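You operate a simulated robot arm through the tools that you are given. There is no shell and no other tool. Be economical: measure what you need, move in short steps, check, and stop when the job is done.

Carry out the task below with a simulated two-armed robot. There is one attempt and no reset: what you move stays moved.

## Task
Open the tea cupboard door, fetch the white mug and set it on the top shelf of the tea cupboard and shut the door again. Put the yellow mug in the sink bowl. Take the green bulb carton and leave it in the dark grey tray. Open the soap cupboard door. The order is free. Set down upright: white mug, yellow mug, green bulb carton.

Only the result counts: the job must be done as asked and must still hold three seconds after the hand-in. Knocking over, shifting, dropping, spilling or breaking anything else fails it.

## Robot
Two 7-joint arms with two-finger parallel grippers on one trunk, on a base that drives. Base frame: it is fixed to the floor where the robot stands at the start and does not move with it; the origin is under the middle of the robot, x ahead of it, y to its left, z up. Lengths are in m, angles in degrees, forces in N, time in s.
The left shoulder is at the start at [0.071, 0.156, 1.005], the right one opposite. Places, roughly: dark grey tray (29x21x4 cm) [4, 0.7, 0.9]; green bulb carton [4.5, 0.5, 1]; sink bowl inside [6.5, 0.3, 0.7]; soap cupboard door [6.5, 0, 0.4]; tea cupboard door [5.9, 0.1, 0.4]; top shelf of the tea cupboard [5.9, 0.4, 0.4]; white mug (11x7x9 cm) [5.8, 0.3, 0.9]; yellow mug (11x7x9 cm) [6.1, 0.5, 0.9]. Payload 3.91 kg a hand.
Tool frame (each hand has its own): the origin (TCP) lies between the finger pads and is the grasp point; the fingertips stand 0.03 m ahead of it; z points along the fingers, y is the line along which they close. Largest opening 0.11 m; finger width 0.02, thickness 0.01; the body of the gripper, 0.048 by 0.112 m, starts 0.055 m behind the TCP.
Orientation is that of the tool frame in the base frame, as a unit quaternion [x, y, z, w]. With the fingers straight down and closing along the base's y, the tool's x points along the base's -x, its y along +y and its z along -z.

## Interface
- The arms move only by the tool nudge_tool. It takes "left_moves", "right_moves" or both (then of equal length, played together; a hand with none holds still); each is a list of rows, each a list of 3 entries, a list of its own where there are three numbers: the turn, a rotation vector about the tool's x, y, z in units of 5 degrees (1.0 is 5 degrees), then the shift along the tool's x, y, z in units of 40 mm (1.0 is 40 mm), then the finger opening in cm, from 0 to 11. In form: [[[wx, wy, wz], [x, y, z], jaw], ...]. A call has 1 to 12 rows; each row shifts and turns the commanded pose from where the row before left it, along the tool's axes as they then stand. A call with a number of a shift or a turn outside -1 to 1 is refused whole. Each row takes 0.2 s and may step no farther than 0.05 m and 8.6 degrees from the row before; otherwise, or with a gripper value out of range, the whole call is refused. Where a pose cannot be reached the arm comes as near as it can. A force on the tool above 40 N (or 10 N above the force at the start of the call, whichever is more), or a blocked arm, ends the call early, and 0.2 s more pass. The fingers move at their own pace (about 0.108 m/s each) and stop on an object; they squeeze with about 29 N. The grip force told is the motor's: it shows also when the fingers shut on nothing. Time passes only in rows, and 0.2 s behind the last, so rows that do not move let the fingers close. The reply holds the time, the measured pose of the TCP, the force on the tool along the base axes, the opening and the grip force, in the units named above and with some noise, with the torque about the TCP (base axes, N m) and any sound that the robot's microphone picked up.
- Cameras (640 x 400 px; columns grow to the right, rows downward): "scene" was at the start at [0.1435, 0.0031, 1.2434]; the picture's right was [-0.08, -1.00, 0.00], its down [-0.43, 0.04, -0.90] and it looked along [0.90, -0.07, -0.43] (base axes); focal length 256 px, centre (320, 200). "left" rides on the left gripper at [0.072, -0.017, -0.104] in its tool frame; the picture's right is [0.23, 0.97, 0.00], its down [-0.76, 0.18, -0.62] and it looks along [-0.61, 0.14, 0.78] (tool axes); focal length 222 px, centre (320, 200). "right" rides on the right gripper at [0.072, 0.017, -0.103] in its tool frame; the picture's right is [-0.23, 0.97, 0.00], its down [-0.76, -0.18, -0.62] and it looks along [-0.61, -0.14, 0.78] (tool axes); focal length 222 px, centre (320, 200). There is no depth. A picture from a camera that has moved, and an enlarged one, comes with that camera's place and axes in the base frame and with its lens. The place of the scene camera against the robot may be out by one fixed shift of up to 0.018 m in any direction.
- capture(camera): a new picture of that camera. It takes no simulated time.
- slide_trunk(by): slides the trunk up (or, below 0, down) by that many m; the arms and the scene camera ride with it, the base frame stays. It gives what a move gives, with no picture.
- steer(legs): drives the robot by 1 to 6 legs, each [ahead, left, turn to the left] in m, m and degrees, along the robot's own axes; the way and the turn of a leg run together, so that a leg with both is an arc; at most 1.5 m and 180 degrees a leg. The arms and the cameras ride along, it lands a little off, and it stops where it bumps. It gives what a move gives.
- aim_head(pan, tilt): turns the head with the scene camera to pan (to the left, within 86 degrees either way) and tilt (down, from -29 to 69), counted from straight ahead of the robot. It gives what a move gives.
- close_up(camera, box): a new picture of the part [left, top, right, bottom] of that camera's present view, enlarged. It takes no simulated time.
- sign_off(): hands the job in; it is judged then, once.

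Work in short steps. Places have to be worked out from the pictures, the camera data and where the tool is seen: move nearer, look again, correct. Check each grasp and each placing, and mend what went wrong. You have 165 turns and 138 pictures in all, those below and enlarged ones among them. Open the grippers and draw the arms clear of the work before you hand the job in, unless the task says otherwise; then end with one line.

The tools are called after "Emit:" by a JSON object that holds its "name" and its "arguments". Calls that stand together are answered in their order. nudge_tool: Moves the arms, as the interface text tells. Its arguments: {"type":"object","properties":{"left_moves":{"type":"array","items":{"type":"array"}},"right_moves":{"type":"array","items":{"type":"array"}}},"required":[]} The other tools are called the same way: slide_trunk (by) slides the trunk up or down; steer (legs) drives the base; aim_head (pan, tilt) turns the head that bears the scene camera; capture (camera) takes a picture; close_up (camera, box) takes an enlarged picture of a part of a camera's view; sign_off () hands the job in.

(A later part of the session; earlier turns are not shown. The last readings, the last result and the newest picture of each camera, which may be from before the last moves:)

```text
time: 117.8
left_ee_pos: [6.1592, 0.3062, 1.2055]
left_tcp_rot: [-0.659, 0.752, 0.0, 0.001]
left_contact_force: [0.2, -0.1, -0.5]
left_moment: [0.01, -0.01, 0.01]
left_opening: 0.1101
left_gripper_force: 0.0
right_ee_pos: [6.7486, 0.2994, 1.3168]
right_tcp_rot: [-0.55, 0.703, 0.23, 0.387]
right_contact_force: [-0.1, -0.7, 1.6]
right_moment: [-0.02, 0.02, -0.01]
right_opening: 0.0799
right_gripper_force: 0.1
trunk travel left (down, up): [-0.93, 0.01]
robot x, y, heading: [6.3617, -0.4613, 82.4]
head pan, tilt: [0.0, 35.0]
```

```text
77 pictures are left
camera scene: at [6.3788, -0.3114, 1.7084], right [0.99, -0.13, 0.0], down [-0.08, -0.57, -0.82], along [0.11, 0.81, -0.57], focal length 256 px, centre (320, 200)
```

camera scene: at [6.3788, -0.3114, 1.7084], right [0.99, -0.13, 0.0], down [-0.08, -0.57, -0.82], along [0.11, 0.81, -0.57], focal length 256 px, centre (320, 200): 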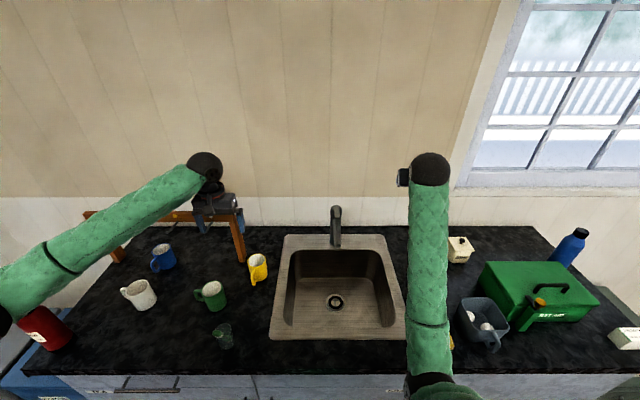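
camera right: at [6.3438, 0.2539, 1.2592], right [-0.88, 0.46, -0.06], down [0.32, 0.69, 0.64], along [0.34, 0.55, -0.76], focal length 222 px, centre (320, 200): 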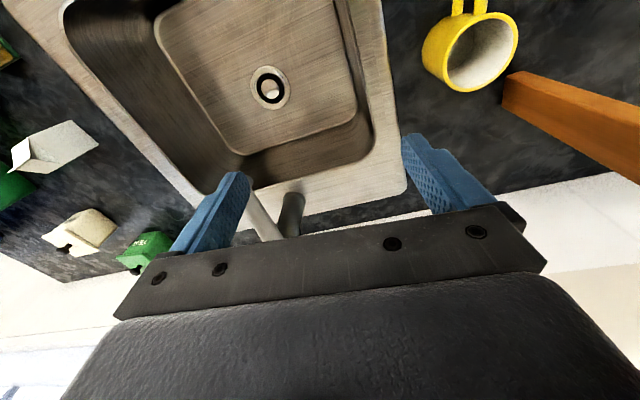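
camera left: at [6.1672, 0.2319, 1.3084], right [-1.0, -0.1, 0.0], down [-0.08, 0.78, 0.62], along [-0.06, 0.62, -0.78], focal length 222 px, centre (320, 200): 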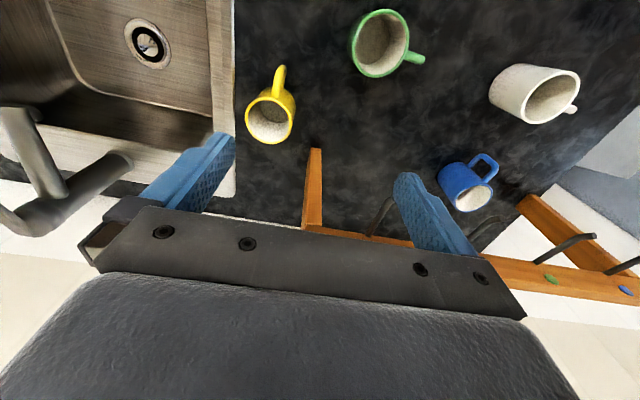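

The yellow mug rim is at (6.229, 0.35). I'll centre the left hand above it and come down partway.

Emit:
{"name": "nudge_tool", "arguments": {"left_moves": [[[0, 0, 0], [-0.67, -0.8, 0], 11], [[0, 0, 0], [-0.67, -0.8, 0], 11], [[0, 0, 0], [0, 0, 1], 11], [[0, 0, 0], [0, 0, 1], 11], [[0, 0, 0], [0, 0, 1], 11], [[0, 0, 0], [0, 0, 0], 11]]}}

Emit:
{"name": "capture", "arguments": {"camera": "left"}}

Emit:
{"name": "close_up", "arguments": {"camera": "scene", "box": [160, 140, 340, 340]}}

```text
time: 119.2
left_ee_pos: [6.2301, 0.35, 1.0848]
left_tcp_rot: [-0.658, 0.753, 0.0, 0.0]
left_contact_force: [0.0, -0.1, 0.2]
left_moment: [0.01, -0.02, -0.01]
left_opening: 0.1101
left_gripper_force: 0.0
right_ee_pos: [6.7488, 0.2983, 1.3159]
right_tcp_rot: [-0.55, 0.704, 0.23, 0.387]
right_contact_force: [0.8, -0.2, 0.3]
right_moment: [-0.01, 0.02, 0.02]
right_opening: 0.08
right_gripper_force: 0.1
trunk travel left (down, up): [-0.93, 0.01]
robot x, y, heading: [6.3606, -0.4594, 82.6]
head pan, tilt: [0.0, 35.0]
```

```text
76 pictures are left
camera left: at [6.2368, 0.2759, 1.1876], right [-1.0, -0.1, 0.0], down [-0.08, 0.78, 0.62], along [-0.06, 0.62, -0.78], focal length 222 px, centre (320, 200)
```

left: 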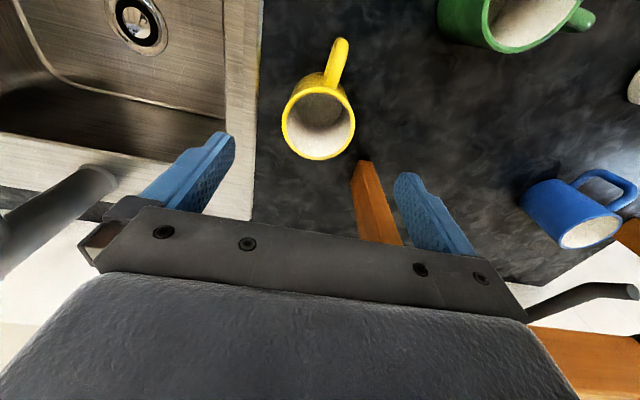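

```text
2.00 times, centred on (250, 240) of scene
camera zoom: at [6.3787, -0.312, 1.7084], right [0.99, -0.13, 0.0], down [-0.08, -0.57, -0.82], along [0.11, 0.81, -0.57], focal length 512 px, centre (460, 120)
```

zoom: 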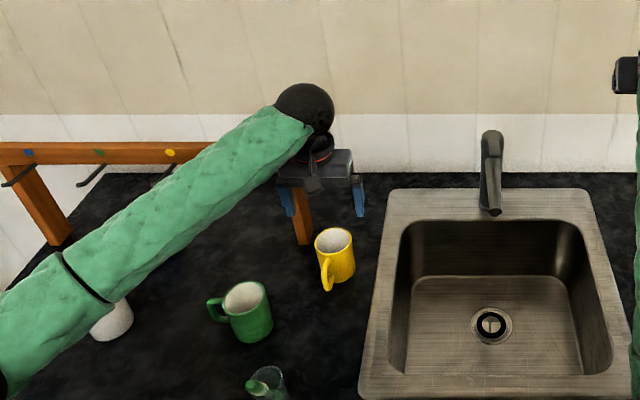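

Centred. I'll descend to the mug's mid-height and grip.

Emit:
{"name": "nudge_tool", "arguments": {"left_moves": [[[0, 0, 0], [0.05, 0, 1], 11], [[0, 0, 0], [0.05, 0, 1], 11], [[0, 0, 0], [0, 0, 0.9], 11], [[0, 0, 0], [0, 0, 0.25], 11], [[0, 0, 0], [0, 0, 0], 5], [[0, 0, 0], [0, 0, 0], 5], [[0, 0, 0], [0, 0, 0], 5]]}}

Emit:
{"name": "capture", "arguments": {"camera": "left"}}

```text
time: 120.8
left_ee_pos: [6.2305, 0.3468, 0.9592]
left_tcp_rot: [-0.659, 0.752, 0.0, 0.001]
left_contact_force: [-0.7, 0.4, 0.2]
left_moment: [0.05, -0.01, 0.02]
left_opening: 0.0656
left_gripper_force: 29.2
right_ee_pos: [6.7486, 0.3002, 1.3154]
right_tcp_rot: [-0.55, 0.704, 0.23, 0.387]
right_contact_force: [-0.1, 0.8, -0.5]
right_moment: [0.01, -0.01, 0.0]
right_opening: 0.08
right_gripper_force: 0.0
trunk travel left (down, up): [-0.93, 0.01]
robot x, y, heading: [6.3604, -0.461, 82.4]
head pan, tilt: [0.0, 35.0]
```

```text
74 pictures are left
camera left: at [6.2378, 0.2733, 1.0617], right [-1.0, -0.1, 0.0], down [-0.08, 0.78, 0.62], along [-0.06, 0.62, -0.78], focal length 222 px, centre (320, 200)
```

left: 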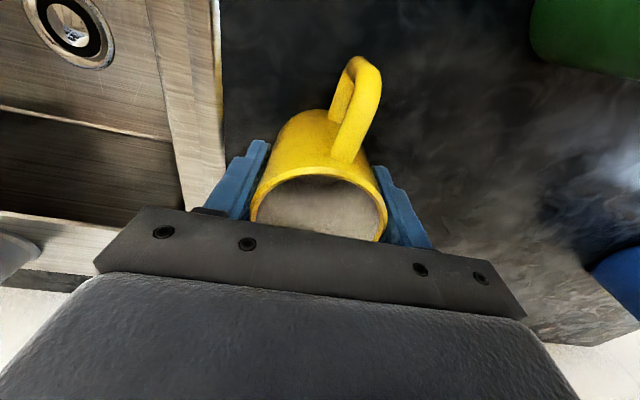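

Gripped. I'll lift 20 cm, draw back 5 cm so as to stay off the spout, and drive right to the bowl's left half.

Emit:
{"name": "nudge_tool", "arguments": {"left_moves": [[[0, 0, 0], [0, 0, -0.5], 5], [[0, 0, 0], [0, 0, -1], 5], [[0, 0, 0], [0, 0, -1], 5], [[0, 0, 0], [0, 0, -1], 5], [[0, 0, 0], [0, 0, -1], 5], [[0, 0, 0], [0.6, 0, -0.5], 5], [[0, 0, 0], [0.6, 0, 0], 5]]}}

Emit:
{"name": "steer", "arguments": {"legs": [[0, -0.21, 0]]}}

Emit:
{"name": "capture", "arguments": {"camera": "left"}}

Emit:
{"name": "close_up", "arguments": {"camera": "scene", "box": [140, 140, 400, 400]}}

```text
time: 122.4
left_ee_pos: [6.2245, 0.2979, 1.159]
left_tcp_rot: [-0.658, 0.753, 0.0, 0.001]
left_contact_force: [-0.1, 0.4, -2.5]
left_moment: [0.0, -0.05, 0.0]
left_opening: 0.0656
left_gripper_force: 28.9
right_ee_pos: [6.7494, 0.2991, 1.3163]
right_tcp_rot: [-0.549, 0.704, 0.23, 0.388]
right_contact_force: [-0.1, -0.3, 0.3]
right_moment: [-0.02, -0.01, -0.02]
right_opening: 0.0799
right_gripper_force: 0.0
trunk travel left (down, up): [-0.93, 0.01]
robot x, y, heading: [6.358, -0.4627, 82.3]
head pan, tilt: [0.0, 35.0]
```

```text
time: 124.0
left_ee_pos: [6.4311, 0.2716, 1.1581]
left_tcp_rot: [-0.659, 0.752, 0.0, 0.0]
left_contact_force: [0.0, -0.4, -2.4]
left_moment: [-0.03, -0.02, 0.01]
left_opening: 0.0657
left_gripper_force: 28.8
right_ee_pos: [6.9569, 0.273, 1.3162]
right_tcp_rot: [-0.549, 0.704, 0.229, 0.387]
right_contact_force: [-0.1, -0.4, 0.1]
right_moment: [0.01, 0.0, -0.01]
right_opening: 0.08
right_gripper_force: 0.1
trunk travel left (down, up): [-0.93, 0.01]
robot x, y, heading: [6.5719, -0.4899, 82.6]
head pan, tilt: [0.0, 35.0]
```

```text
73 pictures are left
camera left: at [6.4393, 0.1964, 1.2623], right [-1.0, -0.1, 0.0], down [-0.08, 0.78, 0.62], along [-0.06, 0.62, -0.78], focal length 222 px, centre (320, 200)
```

left: 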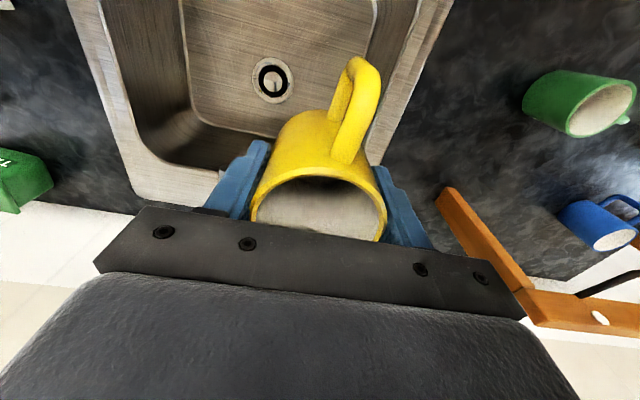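

```text
1.54 times, centred on (270, 270) of scene
camera zoom: at [6.5885, -0.3389, 1.7083], right [0.99, -0.13, 0.0], down [-0.07, -0.57, -0.82], along [0.11, 0.81, -0.57], focal length 394 px, centre (397, 92)
```

zoom: 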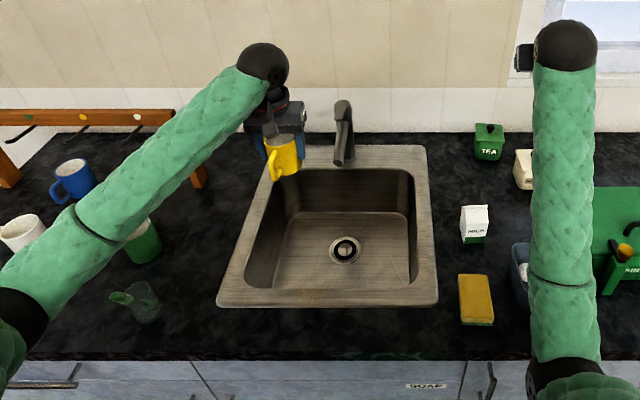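

The left forearm reaches over the green mug and bottle, so I'll lower in stages and watch its clearance.

Emit:
{"name": "nudge_tool", "arguments": {"left_moves": [[[0, 0, 0], [0, 0, 1], 5], [[0, 0, 0], [0, 0, 1], 5], [[0, 0, 0], [0, 0, 1], 5], [[0, 0, 0], [0, 0, 1], 5], [[0, 0, 0], [0, 0, 0], 5]]}}

Emit:
{"name": "close_up", "arguments": {"camera": "scene", "box": [140, 140, 400, 400]}}

Emit:
{"name": "capture", "arguments": {"camera": "right"}}

```text
time: 125.2
left_ee_pos: [6.4328, 0.2682, 0.998]
left_tcp_rot: [-0.659, 0.752, 0.0, 0.0]
left_contact_force: [0.8, -0.9, -1.6]
left_moment: [0.01, -0.04, 0.02]
left_opening: 0.0656
left_gripper_force: 29.1
right_ee_pos: [6.9577, 0.2725, 1.3164]
right_tcp_rot: [-0.55, 0.704, 0.23, 0.387]
right_contact_force: [-0.8, 0.2, 0.5]
right_moment: [-0.01, -0.02, 0.01]
right_opening: 0.0796
right_gripper_force: 0.1
trunk travel left (down, up): [-0.93, 0.01]
robot x, y, heading: [6.5721, -0.4899, 82.5]
head pan, tilt: [0.0, 35.0]
```

```text
1.54 times, centred on (270, 270) of scene
camera zoom: at [6.5892, -0.3391, 1.7083], right [0.99, -0.13, 0.0], down [-0.07, -0.57, -0.82], along [0.11, 0.81, -0.57], focal length 394 px, centre (397, 92)
```

zoom: 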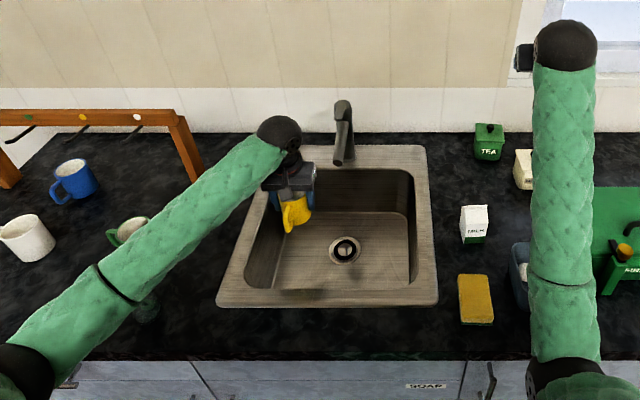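

```text
70 pictures are left
camera right: at [6.9041, 0.1563, 1.3169], right [-0.91, 0.42, 0.08], down [0.06, -0.06, 1.0], along [0.42, 0.91, 0.03], focal length 222 px, centre (320, 200)
```

right: 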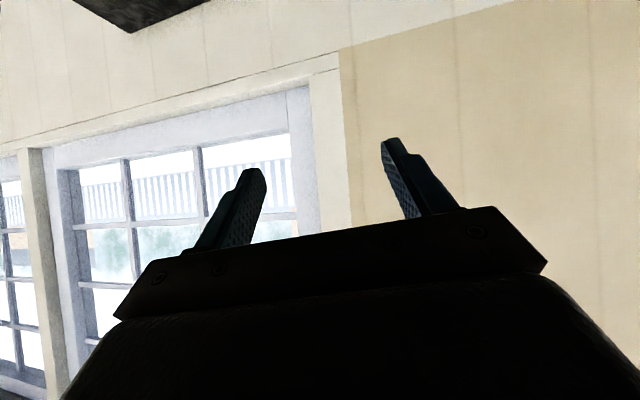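

In plan the forearm passes about 14 cm clear of the bottle and stays above the counter edge. I'll continue down.

Emit:
{"name": "nudge_tool", "arguments": {"left_moves": [[[0, 0, 0], [0, 0, 1], 5], [[0, 0, 0], [0, 0, 1], 5], [[0, 0, 0], [0, 0, 1], 5], [[0, 0, 0], [0, 0, 1], 5], [[0, 0, 0], [0, 0, 0.5], 5], [[0, 0, 0], [0, 0, 0], 5]]}}

Emit:
{"name": "close_up", "arguments": {"camera": "scene", "box": [140, 140, 400, 400]}}

Emit:
{"name": "capture", "arguments": {"camera": "left"}}

```text
time: 126.6
left_ee_pos: [6.4331, 0.2702, 0.8173]
left_tcp_rot: [-0.66, 0.752, -0.001, -0.001]
left_contact_force: [-0.2, -1.0, -2.7]
left_moment: [0.01, 0.04, -0.02]
left_opening: 0.0655
left_gripper_force: 28.9
right_ee_pos: [6.956, 0.2737, 1.3168]
right_tcp_rot: [-0.549, 0.703, 0.23, 0.388]
right_contact_force: [-0.4, -0.6, -0.6]
right_moment: [0.03, 0.01, 0.0]
right_opening: 0.0799
right_gripper_force: 0.1
trunk travel left (down, up): [-0.93, 0.01]
robot x, y, heading: [6.5658, -0.4856, 82.5]
head pan, tilt: [0.0, 35.0]
```

```text
1.54 times, centred on (270, 270) of scene
camera zoom: at [6.5884, -0.3388, 1.7083], right [0.99, -0.13, 0.0], down [-0.07, -0.57, -0.82], along [0.11, 0.81, -0.57], focal length 394 px, centre (397, 92)
```

zoom: 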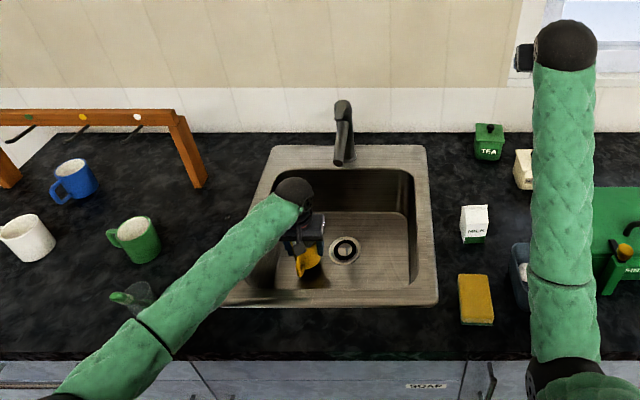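

```text
68 pictures are left
camera left: at [6.4415, 0.1953, 0.9208], right [-1.0, -0.1, 0.0], down [-0.08, 0.78, 0.62], along [-0.06, 0.62, -0.78], focal length 222 px, centre (320, 200)
```

left: 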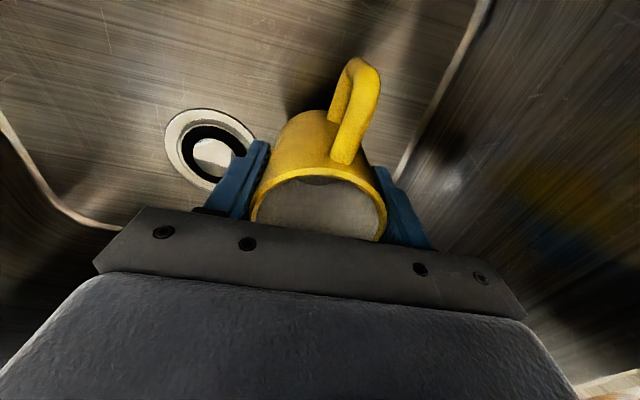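

Good clearance all round. Lowering slowly onto the floor of the bowl.

Emit:
{"name": "nudge_tool", "arguments": {"left_moves": [[[0, 0, 0], [0, 0, 0.5], 5], [[0, 0, 0], [0, 0, 0.4], 5], [[0, 0, 0], [0, 0, 0.15], 5], [[0, 0, 0], [0, 0, 0.15], 5], [[0, 0, 0], [0, 0, 0], 5]]}}

```text
time: 127.8
left_ee_pos: [6.4324, 0.269, 0.7728]
left_tcp_rot: [-0.659, 0.752, 0.001, 0.0]
left_contact_force: [3.3, 2.6, 22.7]
left_moment: [0.08, -0.02, -0.04]
left_opening: 0.0641
left_gripper_force: 28.5
right_ee_pos: [6.9566, 0.2717, 1.3161]
right_tcp_rot: [-0.55, 0.704, 0.231, 0.386]
right_contact_force: [0.0, 0.1, -0.4]
right_moment: [0.0, -0.02, 0.02]
right_opening: 0.0799
right_gripper_force: 0.0
trunk travel left (down, up): [-0.93, 0.01]
robot x, y, heading: [6.5724, -0.4855, 82.5]
head pan, tilt: [0.0, 35.0]
```

The mug is on the bowl floor (z≈0.714). I'll ease up 2 mm, open, and rise straight out.

Emit:
{"name": "nudge_tool", "arguments": {"left_moves": [[[0, 0, 0], [0, 0, -0.08], 5], [[0, 0, 0], [0, 0, 0], 8.5], [[0, 0, 0], [0, 0, 0], 8.5], [[0, 0, 0], [0, 0, -0.5], 8.5], [[0, 0, 0], [0, 0, -1], 8.5], [[0, 0, 0], [0, 0, -1], 8.5], [[0, 0, 0], [0, 0, -1], 8.5], [[0, 0, 0], [0, 0, -1], 8.5], [[0, 0, 0], [0, 0, -1], 8.5], [[0, 0, 0], [0, 0, -1], 8.5], [[0, 0, 0], [0, 0, -1], 8.5], [[0, 0, 0], [0, 0, -1], 8.5]]}}

Emit:
{"name": "capture", "arguments": {"camera": "left"}}

```text
time: 130.4
left_ee_pos: [6.4328, 0.2707, 1.1169]
left_tcp_rot: [-0.66, 0.752, 0.0, -0.002]
left_contact_force: [-0.4, -0.4, -1.0]
left_moment: [0.02, 0.01, 0.01]
left_opening: 0.0849
left_gripper_force: 0.0
right_ee_pos: [6.9565, 0.2725, 1.3162]
right_tcp_rot: [-0.55, 0.703, 0.23, 0.386]
right_contact_force: [0.0, -0.8, -0.4]
right_moment: [0.0, 0.03, 0.0]
right_opening: 0.0797
right_gripper_force: 0.0
trunk travel left (down, up): [-0.93, 0.01]
robot x, y, heading: [6.5699, -0.4874, 82.6]
head pan, tilt: [0.0, 35.0]
```

```text
67 pictures are left
camera left: at [6.4407, 0.1967, 1.2197], right [-1.0, -0.1, 0.0], down [-0.08, 0.78, 0.62], along [-0.06, 0.62, -0.78], focal length 222 px, centre (320, 200)
```

left: 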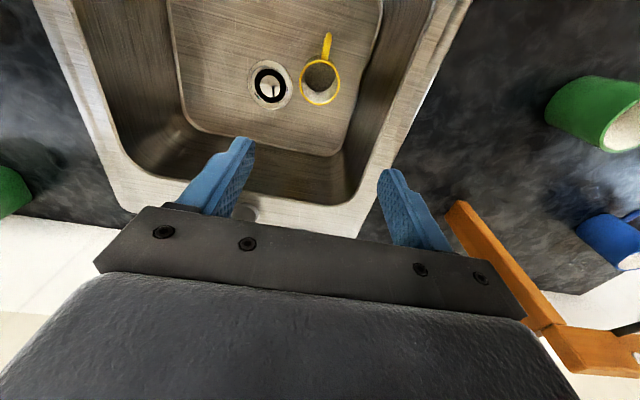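

The yellow mug stands upright in the bowl. Now the doors: I'll back away, retract the right hand, and lower the trunk so the left hand, pointing down, can take the tea door's vertical handle.

Emit:
{"name": "steer", "arguments": {"legs": [[-0.5, 0, 0], [0, 0.15, 0]]}}

Emit:
{"name": "nudge_tool", "arguments": {"right_moves": [[[0, 0, 0], [0.59, 0, -0.8], 8], [[0, 0, 0], [0.59, 0, -0.8], 8], [[0, 0, 0], [0.59, 0, -0.8], 8], [[0, 0, 0], [0.59, 0, -0.8], 8], [[0, 0, 0], [0.59, 0, -0.8], 8]]}}

Emit:
{"name": "slide_trunk", "arguments": {"by": -0.4}}

Emit:
{"name": "capture", "arguments": {"camera": "scene"}}

```text
time: 134.3
left_ee_pos: [6.2259, -0.1959, 1.1166]
left_tcp_rot: [-0.657, 0.754, -0.001, 0.0]
left_contact_force: [0.0, -0.6, 0.6]
left_moment: [-0.02, 0.02, 0.02]
left_opening: 0.0851
left_gripper_force: 0.0
right_ee_pos: [6.7487, -0.197, 1.3164]
right_tcp_rot: [-0.549, 0.705, 0.23, 0.386]
right_contact_force: [0.2, -0.1, 0.0]
right_moment: [-0.02, 0.02, 0.03]
right_opening: 0.0801
right_gripper_force: 0.1
trunk travel left (down, up): [-0.93, 0.01]
robot x, y, heading: [6.3552, -0.9541, 81.8]
head pan, tilt: [0.0, 35.0]
```

```text
time: 135.5
left_ee_pos: [6.223, -0.197, 1.1149]
left_tcp_rot: [-0.657, 0.754, 0.0, 0.0]
left_contact_force: [0.6, 0.4, 0.5]
left_moment: [0.01, -0.01, 0.01]
left_opening: 0.0849
left_gripper_force: 0.1
right_ee_pos: [6.6898, -0.3877, 1.3183]
right_tcp_rot: [-0.547, 0.705, 0.229, 0.388]
right_contact_force: [0.3, -0.3, 0.0]
right_moment: [0.0, 0.02, 0.01]
right_opening: 0.0799
right_gripper_force: 0.1
trunk travel left (down, up): [-0.93, 0.01]
robot x, y, heading: [6.3536, -0.9543, 82.0]
head pan, tilt: [0.0, 35.0]
```

```text
time: 139.3
left_ee_pos: [6.2242, -0.1966, 0.717]
left_tcp_rot: [-0.657, 0.754, 0.0, 0.0]
left_contact_force: [0.5, -0.2, 0.0]
left_moment: [0.05, 0.02, 0.04]
left_opening: 0.085
left_gripper_force: 0.1
right_ee_pos: [6.6897, -0.3862, 0.9186]
right_tcp_rot: [-0.548, 0.706, 0.228, 0.387]
right_contact_force: [-0.4, 0.1, -1.2]
right_moment: [0.0, 0.0, 0.0]
right_opening: 0.0799
right_gripper_force: 0.0
trunk travel left (down, up): [-0.53, 0.41]
robot x, y, heading: [6.3599, -0.9578, 82.2]
head pan, tilt: [0.0, 35.0]
```

```text
66 pictures are left
camera scene: at [6.3753, -0.8074, 1.3084], right [0.99, -0.14, 0.0], down [-0.08, -0.57, -0.82], along [0.11, 0.81, -0.57], focal length 256 px, centre (320, 200)
```

scene: 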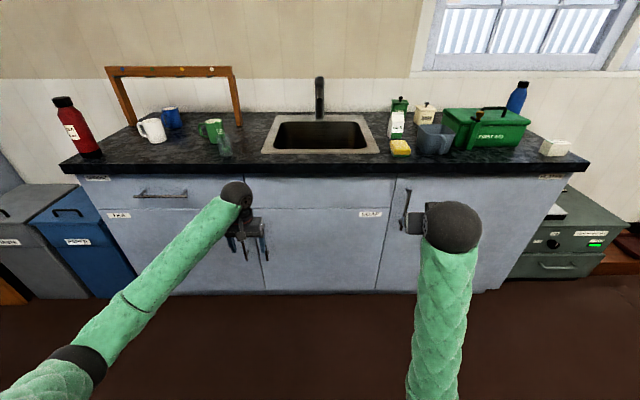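

Emit:
{"name": "capture", "arguments": {"camera": "left"}}

Emit:
{"name": "close_up", "arguments": {"camera": "scene", "box": [200, 160, 320, 300]}}

```text
65 pictures are left
camera left: at [6.2314, -0.2704, 0.8197], right [-1.0, -0.09, 0.0], down [-0.07, 0.78, 0.62], along [-0.06, 0.62, -0.78], focal length 222 px, centre (320, 200)
```

left: 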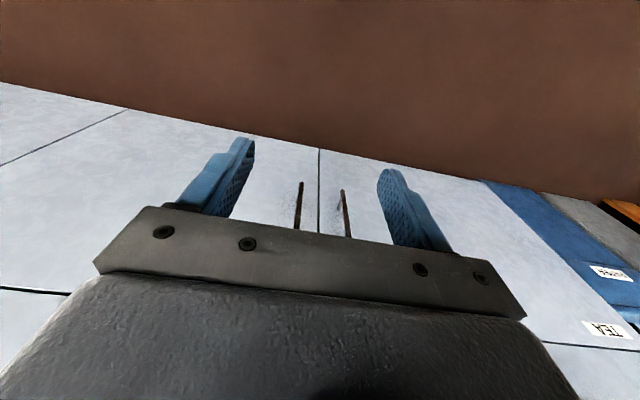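

```text
2.86 times, centred on (260, 230) of scene
camera zoom: at [6.3753, -0.8074, 1.3084], right [0.99, -0.14, 0.0], down [-0.08, -0.57, -0.82], along [0.11, 0.81, -0.57], focal length 732 px, centre (491, 114)
```

zoom: 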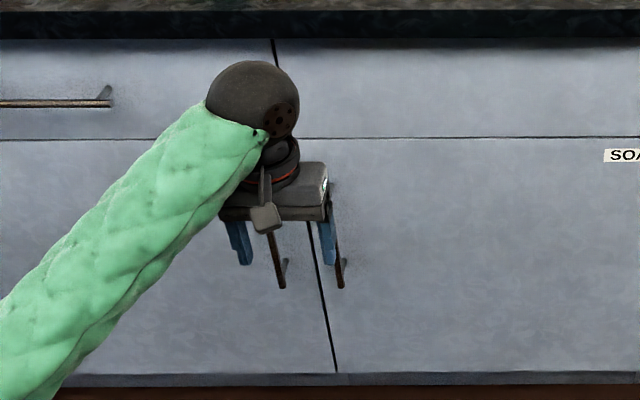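

The tea bar is at about (6.15, 0.03, z 0.40–0.60) and the soap bar at about (6.245, 0.02). I'll tilt the left hand 20°, open it 6.5 cm, and bring it to 8 cm in front of the tea bar.

Emit:
{"name": "nudge_tool", "arguments": {"left_moves": [[[0, -1, 0], [0, 0, 0], 6.5], [[0, -1, 0], [0, 0, 0], 6.5], [[0, -1, 0], [0, 0, 0], 6.5], [[0, -1, 0], [0, 0, 0], 6.5], [[0, 0, 0], [-0.237, 0.336, 0.76], 6.5], [[0, 0, 0], [-0.237, 0.336, 0.76], 6.5], [[0, 0, 0], [-0.237, 0.336, 0.76], 6.5], [[0, 0, 0], [-0.237, 0.336, 0.76], 6.5], [[0, 0, 0], [-0.237, 0.336, 0.76], 6.5], [[0, 0, 0], [-0.237, 0.336, 0.76], 6.5], [[0, 0, 0], [-0.237, 0.336, 0.76], 6.5]]}}

Emit:
{"name": "capture", "arguments": {"camera": "left"}}

Emit:
{"name": "close_up", "arguments": {"camera": "scene", "box": [160, 160, 320, 300]}}

```text
time: 141.7
left_ee_pos: [6.1505, -0.0489, 0.5385]
left_tcp_rot: [-0.647, 0.743, 0.113, 0.131]
left_contact_force: [-0.4, 0.4, 0.3]
left_moment: [0.01, -0.03, -0.02]
left_opening: 0.0648
left_gripper_force: 0.1
right_ee_pos: [6.6906, -0.385, 0.9183]
right_tcp_rot: [-0.548, 0.706, 0.228, 0.388]
right_contact_force: [0.5, -0.6, 0.2]
right_moment: [0.02, -0.01, -0.03]
right_opening: 0.0801
right_gripper_force: 0.1
trunk travel left (down, up): [-0.53, 0.41]
robot x, y, heading: [6.35, -0.9563, 82.4]
head pan, tilt: [0.0, 35.0]
```

```text
63 pictures are left
camera left: at [6.1538, -0.1546, 0.6104], right [-0.99, -0.08, -0.08], down [-0.11, 0.52, 0.85], along [-0.03, 0.85, -0.53], focal length 222 px, centre (320, 200)
```

left: 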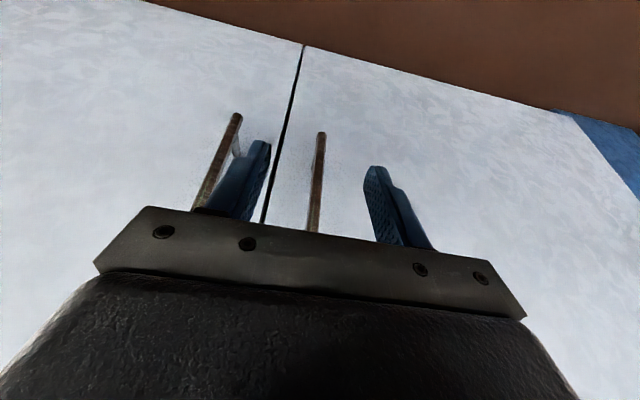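

```text
2.86 times, centred on (240, 230) of scene
camera zoom: at [6.3752, -0.8069, 1.3083], right [0.99, -0.14, 0.0], down [-0.08, -0.57, -0.82], along [0.11, 0.81, -0.57], focal length 732 px, centre (549, 114)
```

zoom: 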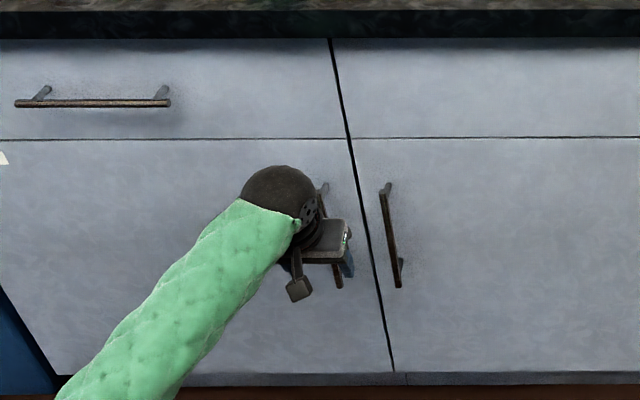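

The bar is centred between the fingers. I'll move 7.5 cm forward and close.

Emit:
{"name": "nudge_tool", "arguments": {"left_moves": [[[0, 0, 0], [-0.63, 0, 0.228], 6.5], [[0, 0, 0], [-0.63, 0, 0.228], 6.5], [[0, 0, 0], [-0.5, 0, 0.18], 6.5], [[0, 0, 0], [0, 0, 0], 6.5]]}}

Emit:
{"name": "capture", "arguments": {"camera": "left"}}

```text
time: 142.3
left_ee_pos: [6.1554, -0.0055, 0.5383]
left_tcp_rot: [-0.648, 0.743, 0.112, 0.128]
left_contact_force: [0.0, -39.6, 20.8]
left_moment: [3.33, 0.09, 0.21]
left_opening: 0.0647
left_gripper_force: 0.0
right_ee_pos: [6.6893, -0.3858, 0.9181]
right_tcp_rot: [-0.548, 0.705, 0.229, 0.387]
right_contact_force: [0.0, 0.2, 0.8]
right_moment: [-0.04, 0.01, 0.0]
right_opening: 0.0799
right_gripper_force: 0.0
trunk travel left (down, up): [-0.53, 0.41]
robot x, y, heading: [6.3555, -0.955, 82.4]
head pan, tilt: [0.0, 35.0]
stopped in row 3 (left hand): the force on the tool passed its limit at 155 N (the readings are from after the stop); the commanded pose is now the measured one
```

```text
61 pictures are left
camera left: at [6.1598, -0.1106, 0.612], right [-0.99, -0.08, -0.08], down [-0.11, 0.53, 0.84], along [-0.02, 0.85, -0.53], focal length 222 px, centre (320, 200)
```

left: 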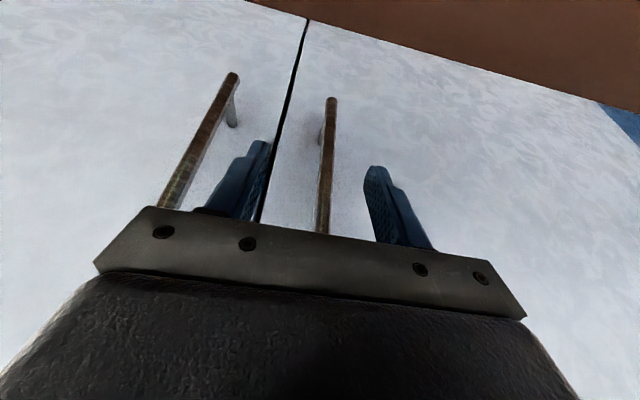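

The palm hit the bar's upper part, since at this steep angle the bar runs into the palm. I'll back off 4 cm and tilt to 50°, where the bar passes clear of the palm.

Emit:
{"name": "nudge_tool", "arguments": {"left_moves": [[[0, 0, 0], [0.94, 0, -0.34], 6.5], [[0, -1, 0], [0, 0, 0], 6.5], [[0, -1, 0], [0, 0, 0], 6.5], [[0, -1, 0], [0, 0, 0], 6.5], [[0, -1, 0], [0, 0, 0], 6.5], [[0, 0, 0], [-0.5, 0, 0.42], 6.5], [[0, 0, 0], [-0.5, 0, 0.42], 6.5]]}}

Emit:
{"name": "capture", "arguments": {"camera": "left"}}

Emit:
{"name": "close_up", "arguments": {"camera": "scene", "box": [180, 180, 300, 300]}}

```text
time: 143.9
left_ee_pos: [6.158, 0.0074, 0.5363]
left_tcp_rot: [-0.618, 0.709, 0.222, 0.255]
left_contact_force: [-1.0, 0.4, -0.5]
left_moment: [0.01, -0.01, -0.02]
left_opening: 0.0647
left_gripper_force: 0.0
right_ee_pos: [6.6907, -0.3848, 0.9175]
right_tcp_rot: [-0.549, 0.705, 0.229, 0.387]
right_contact_force: [0.1, -0.3, 0.1]
right_moment: [0.0, 0.02, -0.02]
right_opening: 0.0799
right_gripper_force: 0.1
trunk travel left (down, up): [-0.53, 0.41]
robot x, y, heading: [6.3569, -0.9535, 82.6]
head pan, tilt: [0.0, 35.0]
```

```text
60 pictures are left
camera left: at [6.1585, -0.115, 0.5697], right [-0.99, -0.04, -0.14], down [-0.15, 0.21, 0.97], along [-0.01, 0.98, -0.22], focal length 222 px, centre (320, 200)
```

left: 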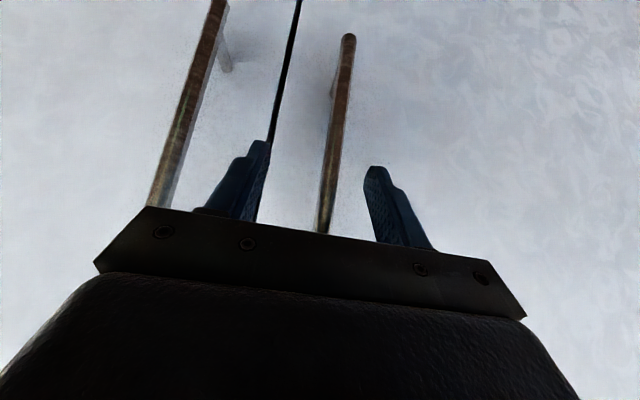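

```text
3.33 times, centred on (240, 240) of scene
camera zoom: at [6.375, -0.8073, 1.3083], right [0.99, -0.13, 0.0], down [-0.08, -0.57, -0.82], along [0.11, 0.81, -0.57], focal length 854 px, centre (587, 67)
```

zoom: 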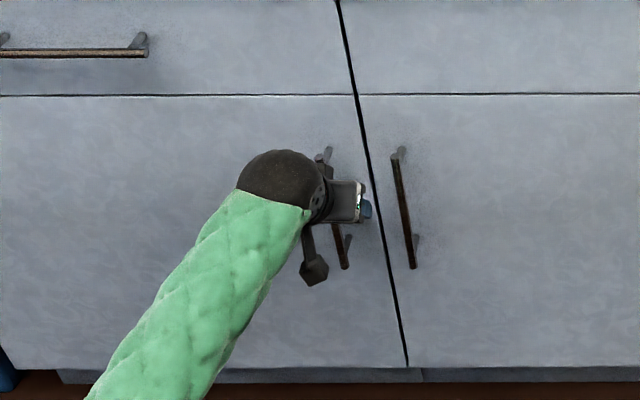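

No contact this time. I'll move 1.3 cm further and close on the bar.

Emit:
{"name": "nudge_tool", "arguments": {"left_moves": [[[0, 0, 0], [-0.25, 0, 0.21], 6.5], [[0, 0, 0], [0, 0, 0], 0.5], [[0, 0, 0], [0, 0, 0], 0.5], [[0, 0, 0], [0, 0, 0], 0.5]]}}

Emit:
{"name": "capture", "arguments": {"camera": "left"}}

```text
time: 145.1
left_ee_pos: [6.152, 0.0196, 0.5346]
left_tcp_rot: [-0.621, 0.708, 0.223, 0.252]
left_contact_force: [-12.5, -4.2, 4.1]
left_moment: [0.12, -0.43, 0.02]
left_opening: 0.0118
left_gripper_force: 6.8
right_ee_pos: [6.6867, -0.3846, 0.9183]
right_tcp_rot: [-0.548, 0.705, 0.229, 0.388]
right_contact_force: [0.0, 0.1, -0.4]
right_moment: [0.0, 0.0, 0.0]
right_opening: 0.0799
right_gripper_force: 0.0
trunk travel left (down, up): [-0.53, 0.41]
robot x, y, heading: [6.3518, -0.9524, 82.2]
head pan, tilt: [0.0, 35.0]
stopped in row 4 (left hand): the force on the tool passed its limit at 41 N (the readings are from after the stop); the commanded pose is now the measured one
```

```text
58 pictures are left
camera left: at [6.154, -0.1032, 0.5692], right [-0.99, -0.05, -0.14], down [-0.15, 0.21, 0.97], along [-0.02, 0.98, -0.22], focal length 222 px, centre (320, 200)
```

left: 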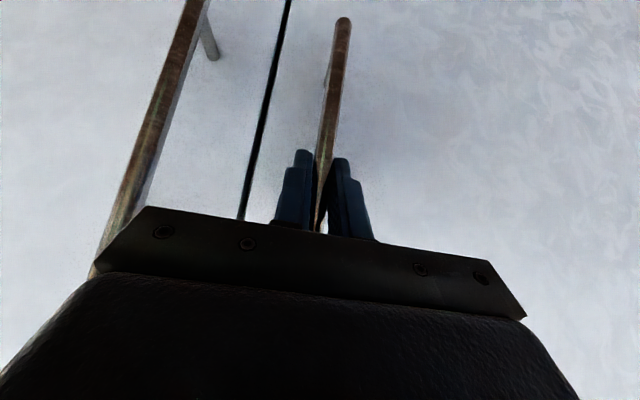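

The bar is gripped (1.2 cm). I'll start the pull along the arc about the hinge at roughly (5.60, 0.145).

Emit:
{"name": "nudge_tool", "arguments": {"left_moves": [[[0, 0, 0], [0.38, 0.05, -0.32], 0], [[0, 0, 0], [0.38, 0.06, -0.32], 0], [[0, 0, 0], [0.743, 0.19, -0.624], 0], [[0, 0, 0], [0.73, 0.25, -0.612], 0]]}}

Emit:
{"name": "capture", "arguments": {"camera": "scene"}}

```text
time: 146.1
left_ee_pos: [6.1178, -0.0918, 0.5343]
left_tcp_rot: [-0.62, 0.709, 0.222, 0.253]
left_contact_force: [-18.2, 7.2, 7.5]
left_moment: [-0.31, -0.39, 0.26]
left_opening: 0.0116
left_gripper_force: 44.8
right_ee_pos: [6.6872, -0.3858, 0.9202]
right_tcp_rot: [-0.548, 0.705, 0.229, 0.387]
right_contact_force: [0.7, 0.5, -0.5]
right_moment: [0.01, 0.0, -0.01]
right_opening: 0.08
right_gripper_force: 0.0
trunk travel left (down, up): [-0.53, 0.41]
robot x, y, heading: [6.3549, -0.9583, 82.6]
head pan, tilt: [0.0, 35.0]
```

```text
57 pictures are left
camera scene: at [6.3734, -0.8079, 1.3084], right [0.99, -0.13, 0.0], down [-0.08, -0.57, -0.82], along [0.11, 0.81, -0.57], focal length 256 px, centre (320, 200)
```

scene: 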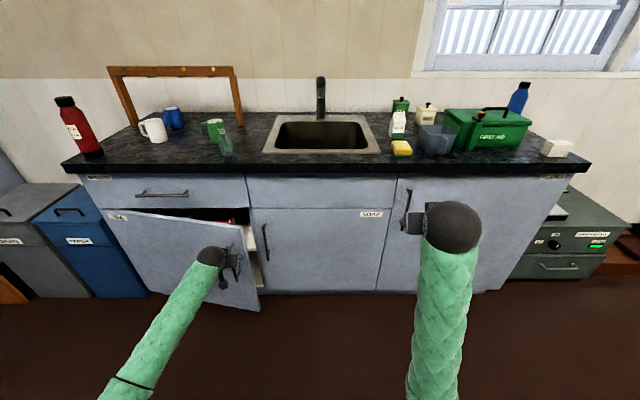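

The door is swinging open smoothly. I'll continue along the arc, turning the hand a little with it.

Emit:
{"name": "nudge_tool", "arguments": {"left_moves": [[[0.257, 0, 0.306], [0.72, 0.35, -0.604], 0], [[0.257, 0, 0.306], [0.714, 0.36, -0.6], 0], [[0.257, 0, 0.306], [0.705, 0.375, -0.59], 0], [[0.257, 0, 0.306], [0.695, 0.405, -0.584], 0], [[0.257, 0, 0.306], [0.682, 0.44, -0.572], 0], [[0.257, 0, 0.306], [0.67, 0.47, -0.563], 0]]}}

Emit:
{"name": "capture", "arguments": {"camera": "scene"}}

```text
time: 147.2
left_ee_pos: [6.0258, -0.2426, 0.5353]
left_tcp_rot: [-0.563, 0.756, 0.198, 0.269]
left_contact_force: [0.9, -1.8, -3.6]
left_moment: [-0.3, 1.22, 0.13]
left_opening: 0.0118
left_gripper_force: 45.4
right_ee_pos: [6.6885, -0.3854, 0.9188]
right_tcp_rot: [-0.549, 0.705, 0.229, 0.387]
right_contact_force: [1.2, -0.3, 0.1]
right_moment: [0.01, -0.01, -0.04]
right_opening: 0.0803
right_gripper_force: 0.0
trunk travel left (down, up): [-0.53, 0.41]
robot x, y, heading: [6.3559, -0.9536, 82.4]
head pan, tilt: [0.0, 35.0]
stopped in row 5 (left hand): the force on the tool passed its limit at 42 N (the readings are from after the stop); the commanded pose is now the measured one
```

```text
56 pictures are left
camera scene: at [6.3741, -0.8076, 1.3086], right [0.99, -0.13, 0.0], down [-0.08, -0.57, -0.82], along [0.11, 0.81, -0.57], focal length 256 px, centre (320, 200)
```

scene: 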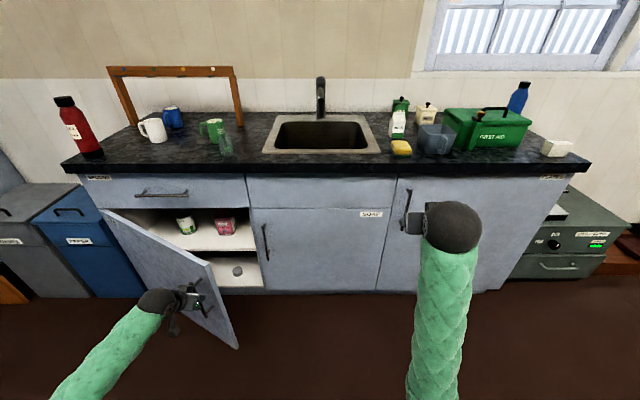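

The door is at about 42°, and the stop was only a momentary load. I'll continue the arc without turning the hand.

Emit:
{"name": "nudge_tool", "arguments": {"left_moves": [[[0, 0, 0], [0.34, 0.24, -0.285], 0], [[0, 0, 0], [0.34, 0.24, -0.285], 0], [[0, 0, 0], [0.66, 0.525, -0.55], 0], [[0, 0, 0], [0.63, 0.59, -0.527], 0], [[0, 0, 0], [0.59, 0.64, -0.495], 0], [[0, 0, 0], [0.56, 0.695, -0.47], 0]]}}

```text
time: 147.9
left_ee_pos: [5.9867, -0.2836, 0.5356]
left_tcp_rot: [-0.563, 0.756, 0.195, 0.27]
left_contact_force: [1.4, -2.5, 0.8]
left_moment: [-0.44, 1.38, 0.27]
left_opening: 0.0121
left_gripper_force: 44.7
right_ee_pos: [6.6881, -0.386, 0.9191]
right_tcp_rot: [-0.549, 0.705, 0.229, 0.387]
right_contact_force: [-0.7, 0.2, 1.5]
right_moment: [0.01, 0.01, 0.01]
right_opening: 0.08
right_gripper_force: 0.1
trunk travel left (down, up): [-0.53, 0.41]
robot x, y, heading: [6.3543, -0.9571, 82.3]
head pan, tilt: [0.0, 35.0]
stopped in row 3 (left hand): the force on the tool passed its limit at 43 N (the readings are from after the stop); the commanded pose is now the measured one
```

I'll switch to pushing from inside: release the bar, back off, and move right around the door's free edge.

Emit:
{"name": "nudge_tool", "arguments": {"left_moves": [[[0, 0, 0], [0, 0, 0], 5], [[0, 0, 0], [0, 0, 0], 5], [[0, 0, 0], [0.766, 0, -0.643], 5], [[0, 0, 0], [0.766, 0, -0.643], 5], [[0, 0, 0], [0.766, 0, -0.643], 5], [[0, 0, 0], [0, -1, 0], 2], [[0, 0, 0], [0, -1, 0], 0], [[0, 0, 0], [0, -1, 0], 0], [[0, 0, 0], [0, -1, 0], 0], [[0, 0, 0], [0, -1, 0], 0]]}}

Emit:
{"name": "capture", "arguments": {"camera": "scene"}}

```text
time: 150.1
left_ee_pos: [6.1439, -0.4539, 0.539]
left_tcp_rot: [-0.563, 0.756, 0.196, 0.27]
left_contact_force: [0.5, -0.5, -0.1]
left_moment: [0.01, 0.02, 0.0]
left_opening: 0.0
left_gripper_force: 28.6
right_ee_pos: [6.6888, -0.3852, 0.9174]
right_tcp_rot: [-0.548, 0.705, 0.228, 0.387]
right_contact_force: [-0.3, -0.9, -0.1]
right_moment: [-0.01, 0.02, -0.01]
right_opening: 0.08
right_gripper_force: 0.0
trunk travel left (down, up): [-0.53, 0.41]
robot x, y, heading: [6.3567, -0.9536, 82.1]
head pan, tilt: [0.0, 35.0]
```

```text
55 pictures are left
camera scene: at [6.3753, -0.8082, 1.3084], right [0.99, -0.13, 0.0], down [-0.08, -0.57, -0.82], along [0.11, 0.81, -0.57], focal length 256 px, centre (320, 200)
```

scene: 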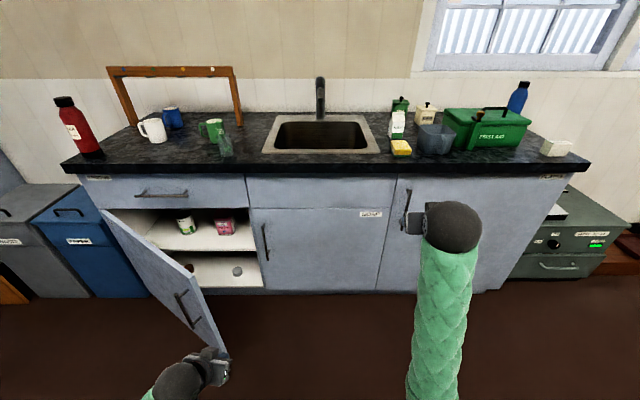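

The hand is beside the door tip. I'll go forward past the edge into the inside of the door, then move left to meet its inner face.

Emit:
{"name": "nudge_tool", "arguments": {"left_moves": [[[0, 0, 0], [-0.69, -0.1, 0.58], 0], [[0, 0, 0], [-0.69, -0.1, 0.58], 0], [[0, 0, 0], [-0.69, 0, 0.58], 0], [[0, 0, 0], [-0.69, 0, 0.58], 0], [[0, 0, 0], [-0.69, 0, 0.58], 0], [[0, 0, 0], [-0.69, 0, 0.58], 0], [[0, 0, 0], [0.2, 0.86, -0.167], 0], [[0, 0, 0], [0.2, 0.86, -0.167], 0], [[0, 0, 0], [0.2, 0.86, -0.167], 0]]}}

Emit:
{"name": "capture", "arguments": {"camera": "scene"}}

```text
time: 152.1
left_ee_pos: [6.1238, -0.2536, 0.5351]
left_tcp_rot: [-0.561, 0.758, 0.193, 0.271]
left_contact_force: [-0.2, -0.4, 0.5]
left_moment: [0.01, 0.03, 0.01]
left_opening: 0.0
left_gripper_force: 29.4
right_ee_pos: [6.6901, -0.3867, 0.9188]
right_tcp_rot: [-0.548, 0.705, 0.229, 0.387]
right_contact_force: [0.2, 0.7, -0.1]
right_moment: [0.0, -0.02, -0.01]
right_opening: 0.0798
right_gripper_force: 0.0
trunk travel left (down, up): [-0.53, 0.41]
robot x, y, heading: [6.357, -0.9571, 81.9]
head pan, tilt: [0.0, 35.0]
stopped in row 9 (left hand): the force on the tool passed its limit at 62 N (the readings are from after the stop); the commanded pose is now the measured one
```

```text
54 pictures are left
camera scene: at [6.3751, -0.8078, 1.3083], right [0.99, -0.14, 0.0], down [-0.08, -0.57, -0.82], along [0.11, 0.81, -0.57], focal length 256 px, centre (320, 200)
```

scene: 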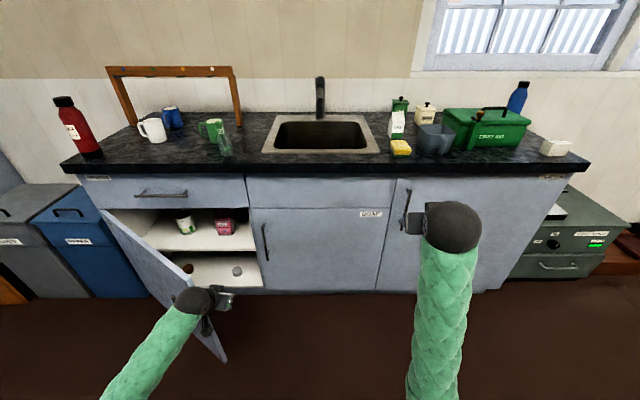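

The wrist met the door because the forearm crosses it. It's cleaner to hook over the door top with the fingers pointing down. I'll back off, rise, and turn the hand vertical.

Emit:
{"name": "nudge_tool", "arguments": {"left_moves": [[[0, 0, 0], [0, -0.8, 0], 0], [[0, 0, 0], [-0.643, 0, -0.766], 0], [[0, 0, 0], [-0.643, 0, -0.766], 0], [[0, 0, 0], [-0.643, 0, -0.766], 0], [[0, 0, 0], [-0.643, 0, -0.766], 0], [[0, 0, 0], [-0.643, 0, -0.766], 0]]}}

Emit:
{"name": "nudge_tool", "arguments": {"left_moves": [[[0, 1, 0], [0, 0, 0], 0], [[0, 1, 0], [0, 0, 0], 0], [[0, 1, 0], [0, 0, 0], 0], [[0, 1, 0], [0, 0, 0], 0], [[0, 1, 0], [0, 0, 0], 0], [[0, 1, 0], [0, 0, 0], 0], [[0, 1, 0], [0, 0, 0], 0], [[0, 1, 0], [0, 0, 0], 0]]}}

Emit:
{"name": "capture", "arguments": {"camera": "scene"}}

Emit:
{"name": "capture", "arguments": {"camera": "left"}}

```text
time: 153.5
left_ee_pos: [6.1543, -0.2578, 0.7342]
left_tcp_rot: [-0.56, 0.759, 0.191, 0.272]
left_contact_force: [-0.1, -0.1, -0.7]
left_moment: [0.0, 0.0, 0.0]
left_opening: 0.0
left_gripper_force: 29.1
right_ee_pos: [6.6904, -0.3858, 0.9174]
right_tcp_rot: [-0.548, 0.705, 0.228, 0.387]
right_contact_force: [0.5, -0.2, -0.3]
right_moment: [0.0, 0.02, 0.04]
right_opening: 0.0799
right_gripper_force: 0.0
trunk travel left (down, up): [-0.53, 0.41]
robot x, y, heading: [6.3547, -0.952, 82.1]
head pan, tilt: [0.0, 35.0]
```

```text
time: 155.3
left_ee_pos: [6.154, -0.2593, 0.7347]
left_tcp_rot: [-0.593, 0.805, -0.011, -0.005]
left_contact_force: [0.8, -0.5, 1.0]
left_moment: [-0.02, -0.01, -0.02]
left_opening: 0.0
left_gripper_force: 28.9
right_ee_pos: [6.6911, -0.3852, 0.9175]
right_tcp_rot: [-0.548, 0.706, 0.228, 0.387]
right_contact_force: [-1.0, -0.3, -0.4]
right_moment: [-0.04, -0.04, -0.02]
right_opening: 0.0798
right_gripper_force: 0.0
trunk travel left (down, up): [-0.53, 0.41]
robot x, y, heading: [6.3564, -0.9571, 82.4]
head pan, tilt: [0.0, 35.0]
```

```text
53 pictures are left
camera scene: at [6.3755, -0.8077, 1.3082], right [0.99, -0.14, 0.0], down [-0.08, -0.57, -0.82], along [0.11, 0.81, -0.57], focal length 256 px, centre (320, 200)
```

scene: 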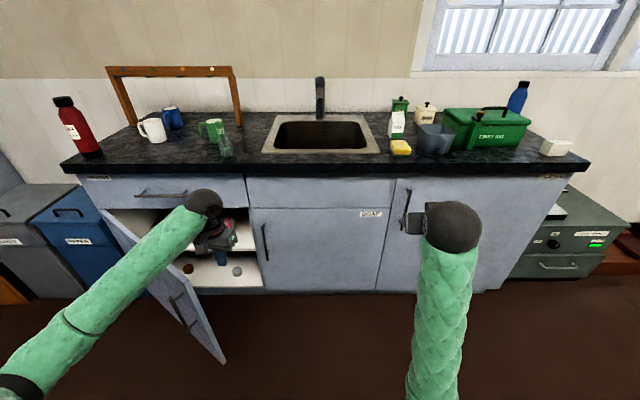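

```text
52 pictures are left
camera left: at [6.1485, -0.3313, 0.84], right [-1.0, 0.07, -0.01], down [0.05, 0.79, 0.61], along [0.05, 0.6, -0.8], focal length 222 px, centre (320, 200)
```

left: 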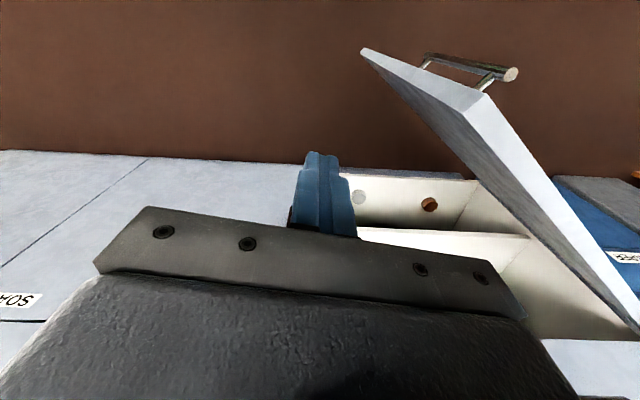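

Now I see the door edge well: its tip is at about (6.05, -0.29), top z≈0.69, at about 44° open. I'll lower the fingers inside the door top and push gently along the arc.

Emit:
{"name": "nudge_tool", "arguments": {"left_moves": [[[0, 0, 0], [-0.336, 0.754, 0.35], 0], [[0, 0, 0], [-0.336, 0.754, 0.35], 0], [[0, 0, 0], [-0.336, 0.754, 0.35], 0], [[0, 0, 0], [-0.336, 0.754, 0.35], 0], [[0, 0, 0], [-0.336, 0.754, 0.35], 0], [[0, 0, 0], [0.28, 0.1, 0], 0], [[0, 0, 0], [0.28, 0.1, 0], 0], [[0, 0, 0], [0.28, 0.11, 0], 0], [[0, 0, 0], [0.28, 0.11, 0], 0], [[0, 0, 0], [0.28, 0.11, 0], 0], [[0, 0, 0], [0.28, 0.11, 0], 0]]}}

Emit:
{"name": "capture", "arguments": {"camera": "left"}}

```text
time: 157.7
left_ee_pos: [5.9847, -0.2078, 0.6636]
left_tcp_rot: [-0.592, 0.806, -0.01, -0.003]
left_contact_force: [0.1, -0.4, 0.1]
left_moment: [0.03, 0.05, -0.03]
left_opening: 0.0
left_gripper_force: 29.0
right_ee_pos: [6.6883, -0.3864, 0.9176]
right_tcp_rot: [-0.548, 0.706, 0.228, 0.387]
right_contact_force: [0.3, -0.1, 0.3]
right_moment: [-0.01, 0.02, -0.01]
right_opening: 0.0801
right_gripper_force: 0.1
trunk travel left (down, up): [-0.53, 0.41]
robot x, y, heading: [6.3599, -0.9583, 82.3]
head pan, tilt: [0.0, 35.0]
```

```text
51 pictures are left
camera left: at [5.9796, -0.2802, 0.768], right [-1.0, 0.07, -0.01], down [0.05, 0.79, 0.61], along [0.05, 0.6, -0.8], focal length 222 px, centre (320, 200)
```

left: 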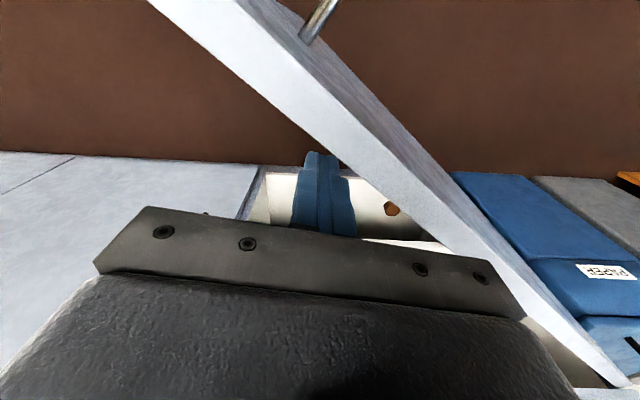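

The fingers are just inside the door. Pushing it open gently along the arc.

Emit:
{"name": "nudge_tool", "arguments": {"left_moves": [[[0, 0, 0], [0.25, 0.12, 0], 0], [[0, 0, 0], [0.25, 0.12, 0], 0], [[0, 0, 0], [0.44, 0.236, 0], 0], [[0, 0, 0], [0.43, 0.25, 0], 0], [[0, 0, 0], [0.42, 0.27, 0], 0], [[0, 0, 0], [0.41, 0.285, 0], 0], [[0, 0, 0], [0.4, 0.3, 0], 0], [[0, 0, 0], [0.39, 0.313, 0], 0], [[0, 0, 0], [0.38, 0.327, 0], 0], [[0, 0, 0], [0.366, 0.34, 0], 0], [[0, 0, 0], [0.354, 0.353, 0], 0], [[0, 0, 0], [0.34, 0.366, 0], 0]]}}

Emit:
{"name": "capture", "arguments": {"camera": "scene"}}

```text
time: 160.3
left_ee_pos: [5.8077, -0.3363, 0.6642]
left_tcp_rot: [-0.592, 0.806, -0.01, -0.004]
left_contact_force: [-0.2, -0.8, 0.2]
left_moment: [-0.01, -0.01, 0.04]
left_opening: 0.0
left_gripper_force: 29.2
right_ee_pos: [6.6904, -0.3856, 0.9176]
right_tcp_rot: [-0.548, 0.705, 0.229, 0.387]
right_contact_force: [0.5, 0.6, -0.5]
right_moment: [0.0, 0.01, 0.03]
right_opening: 0.0806
right_gripper_force: 0.1
trunk travel left (down, up): [-0.53, 0.41]
robot x, y, heading: [6.3568, -0.9555, 82.4]
head pan, tilt: [0.0, 35.0]
```

```text
50 pictures are left
camera scene: at [6.3757, -0.8081, 1.3083], right [0.99, -0.14, 0.0], down [-0.08, -0.57, -0.82], along [0.11, 0.81, -0.57], focal length 256 px, centre (320, 200)
```

scene: 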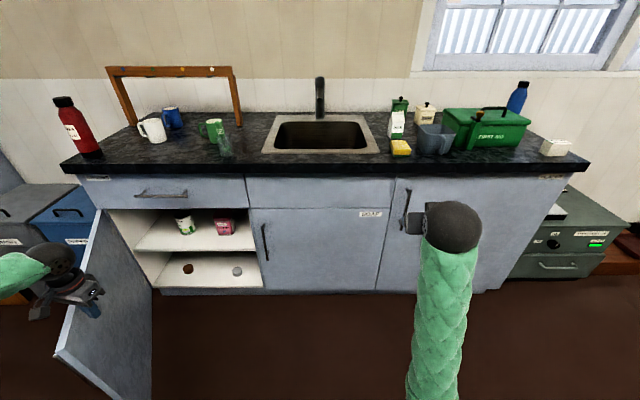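

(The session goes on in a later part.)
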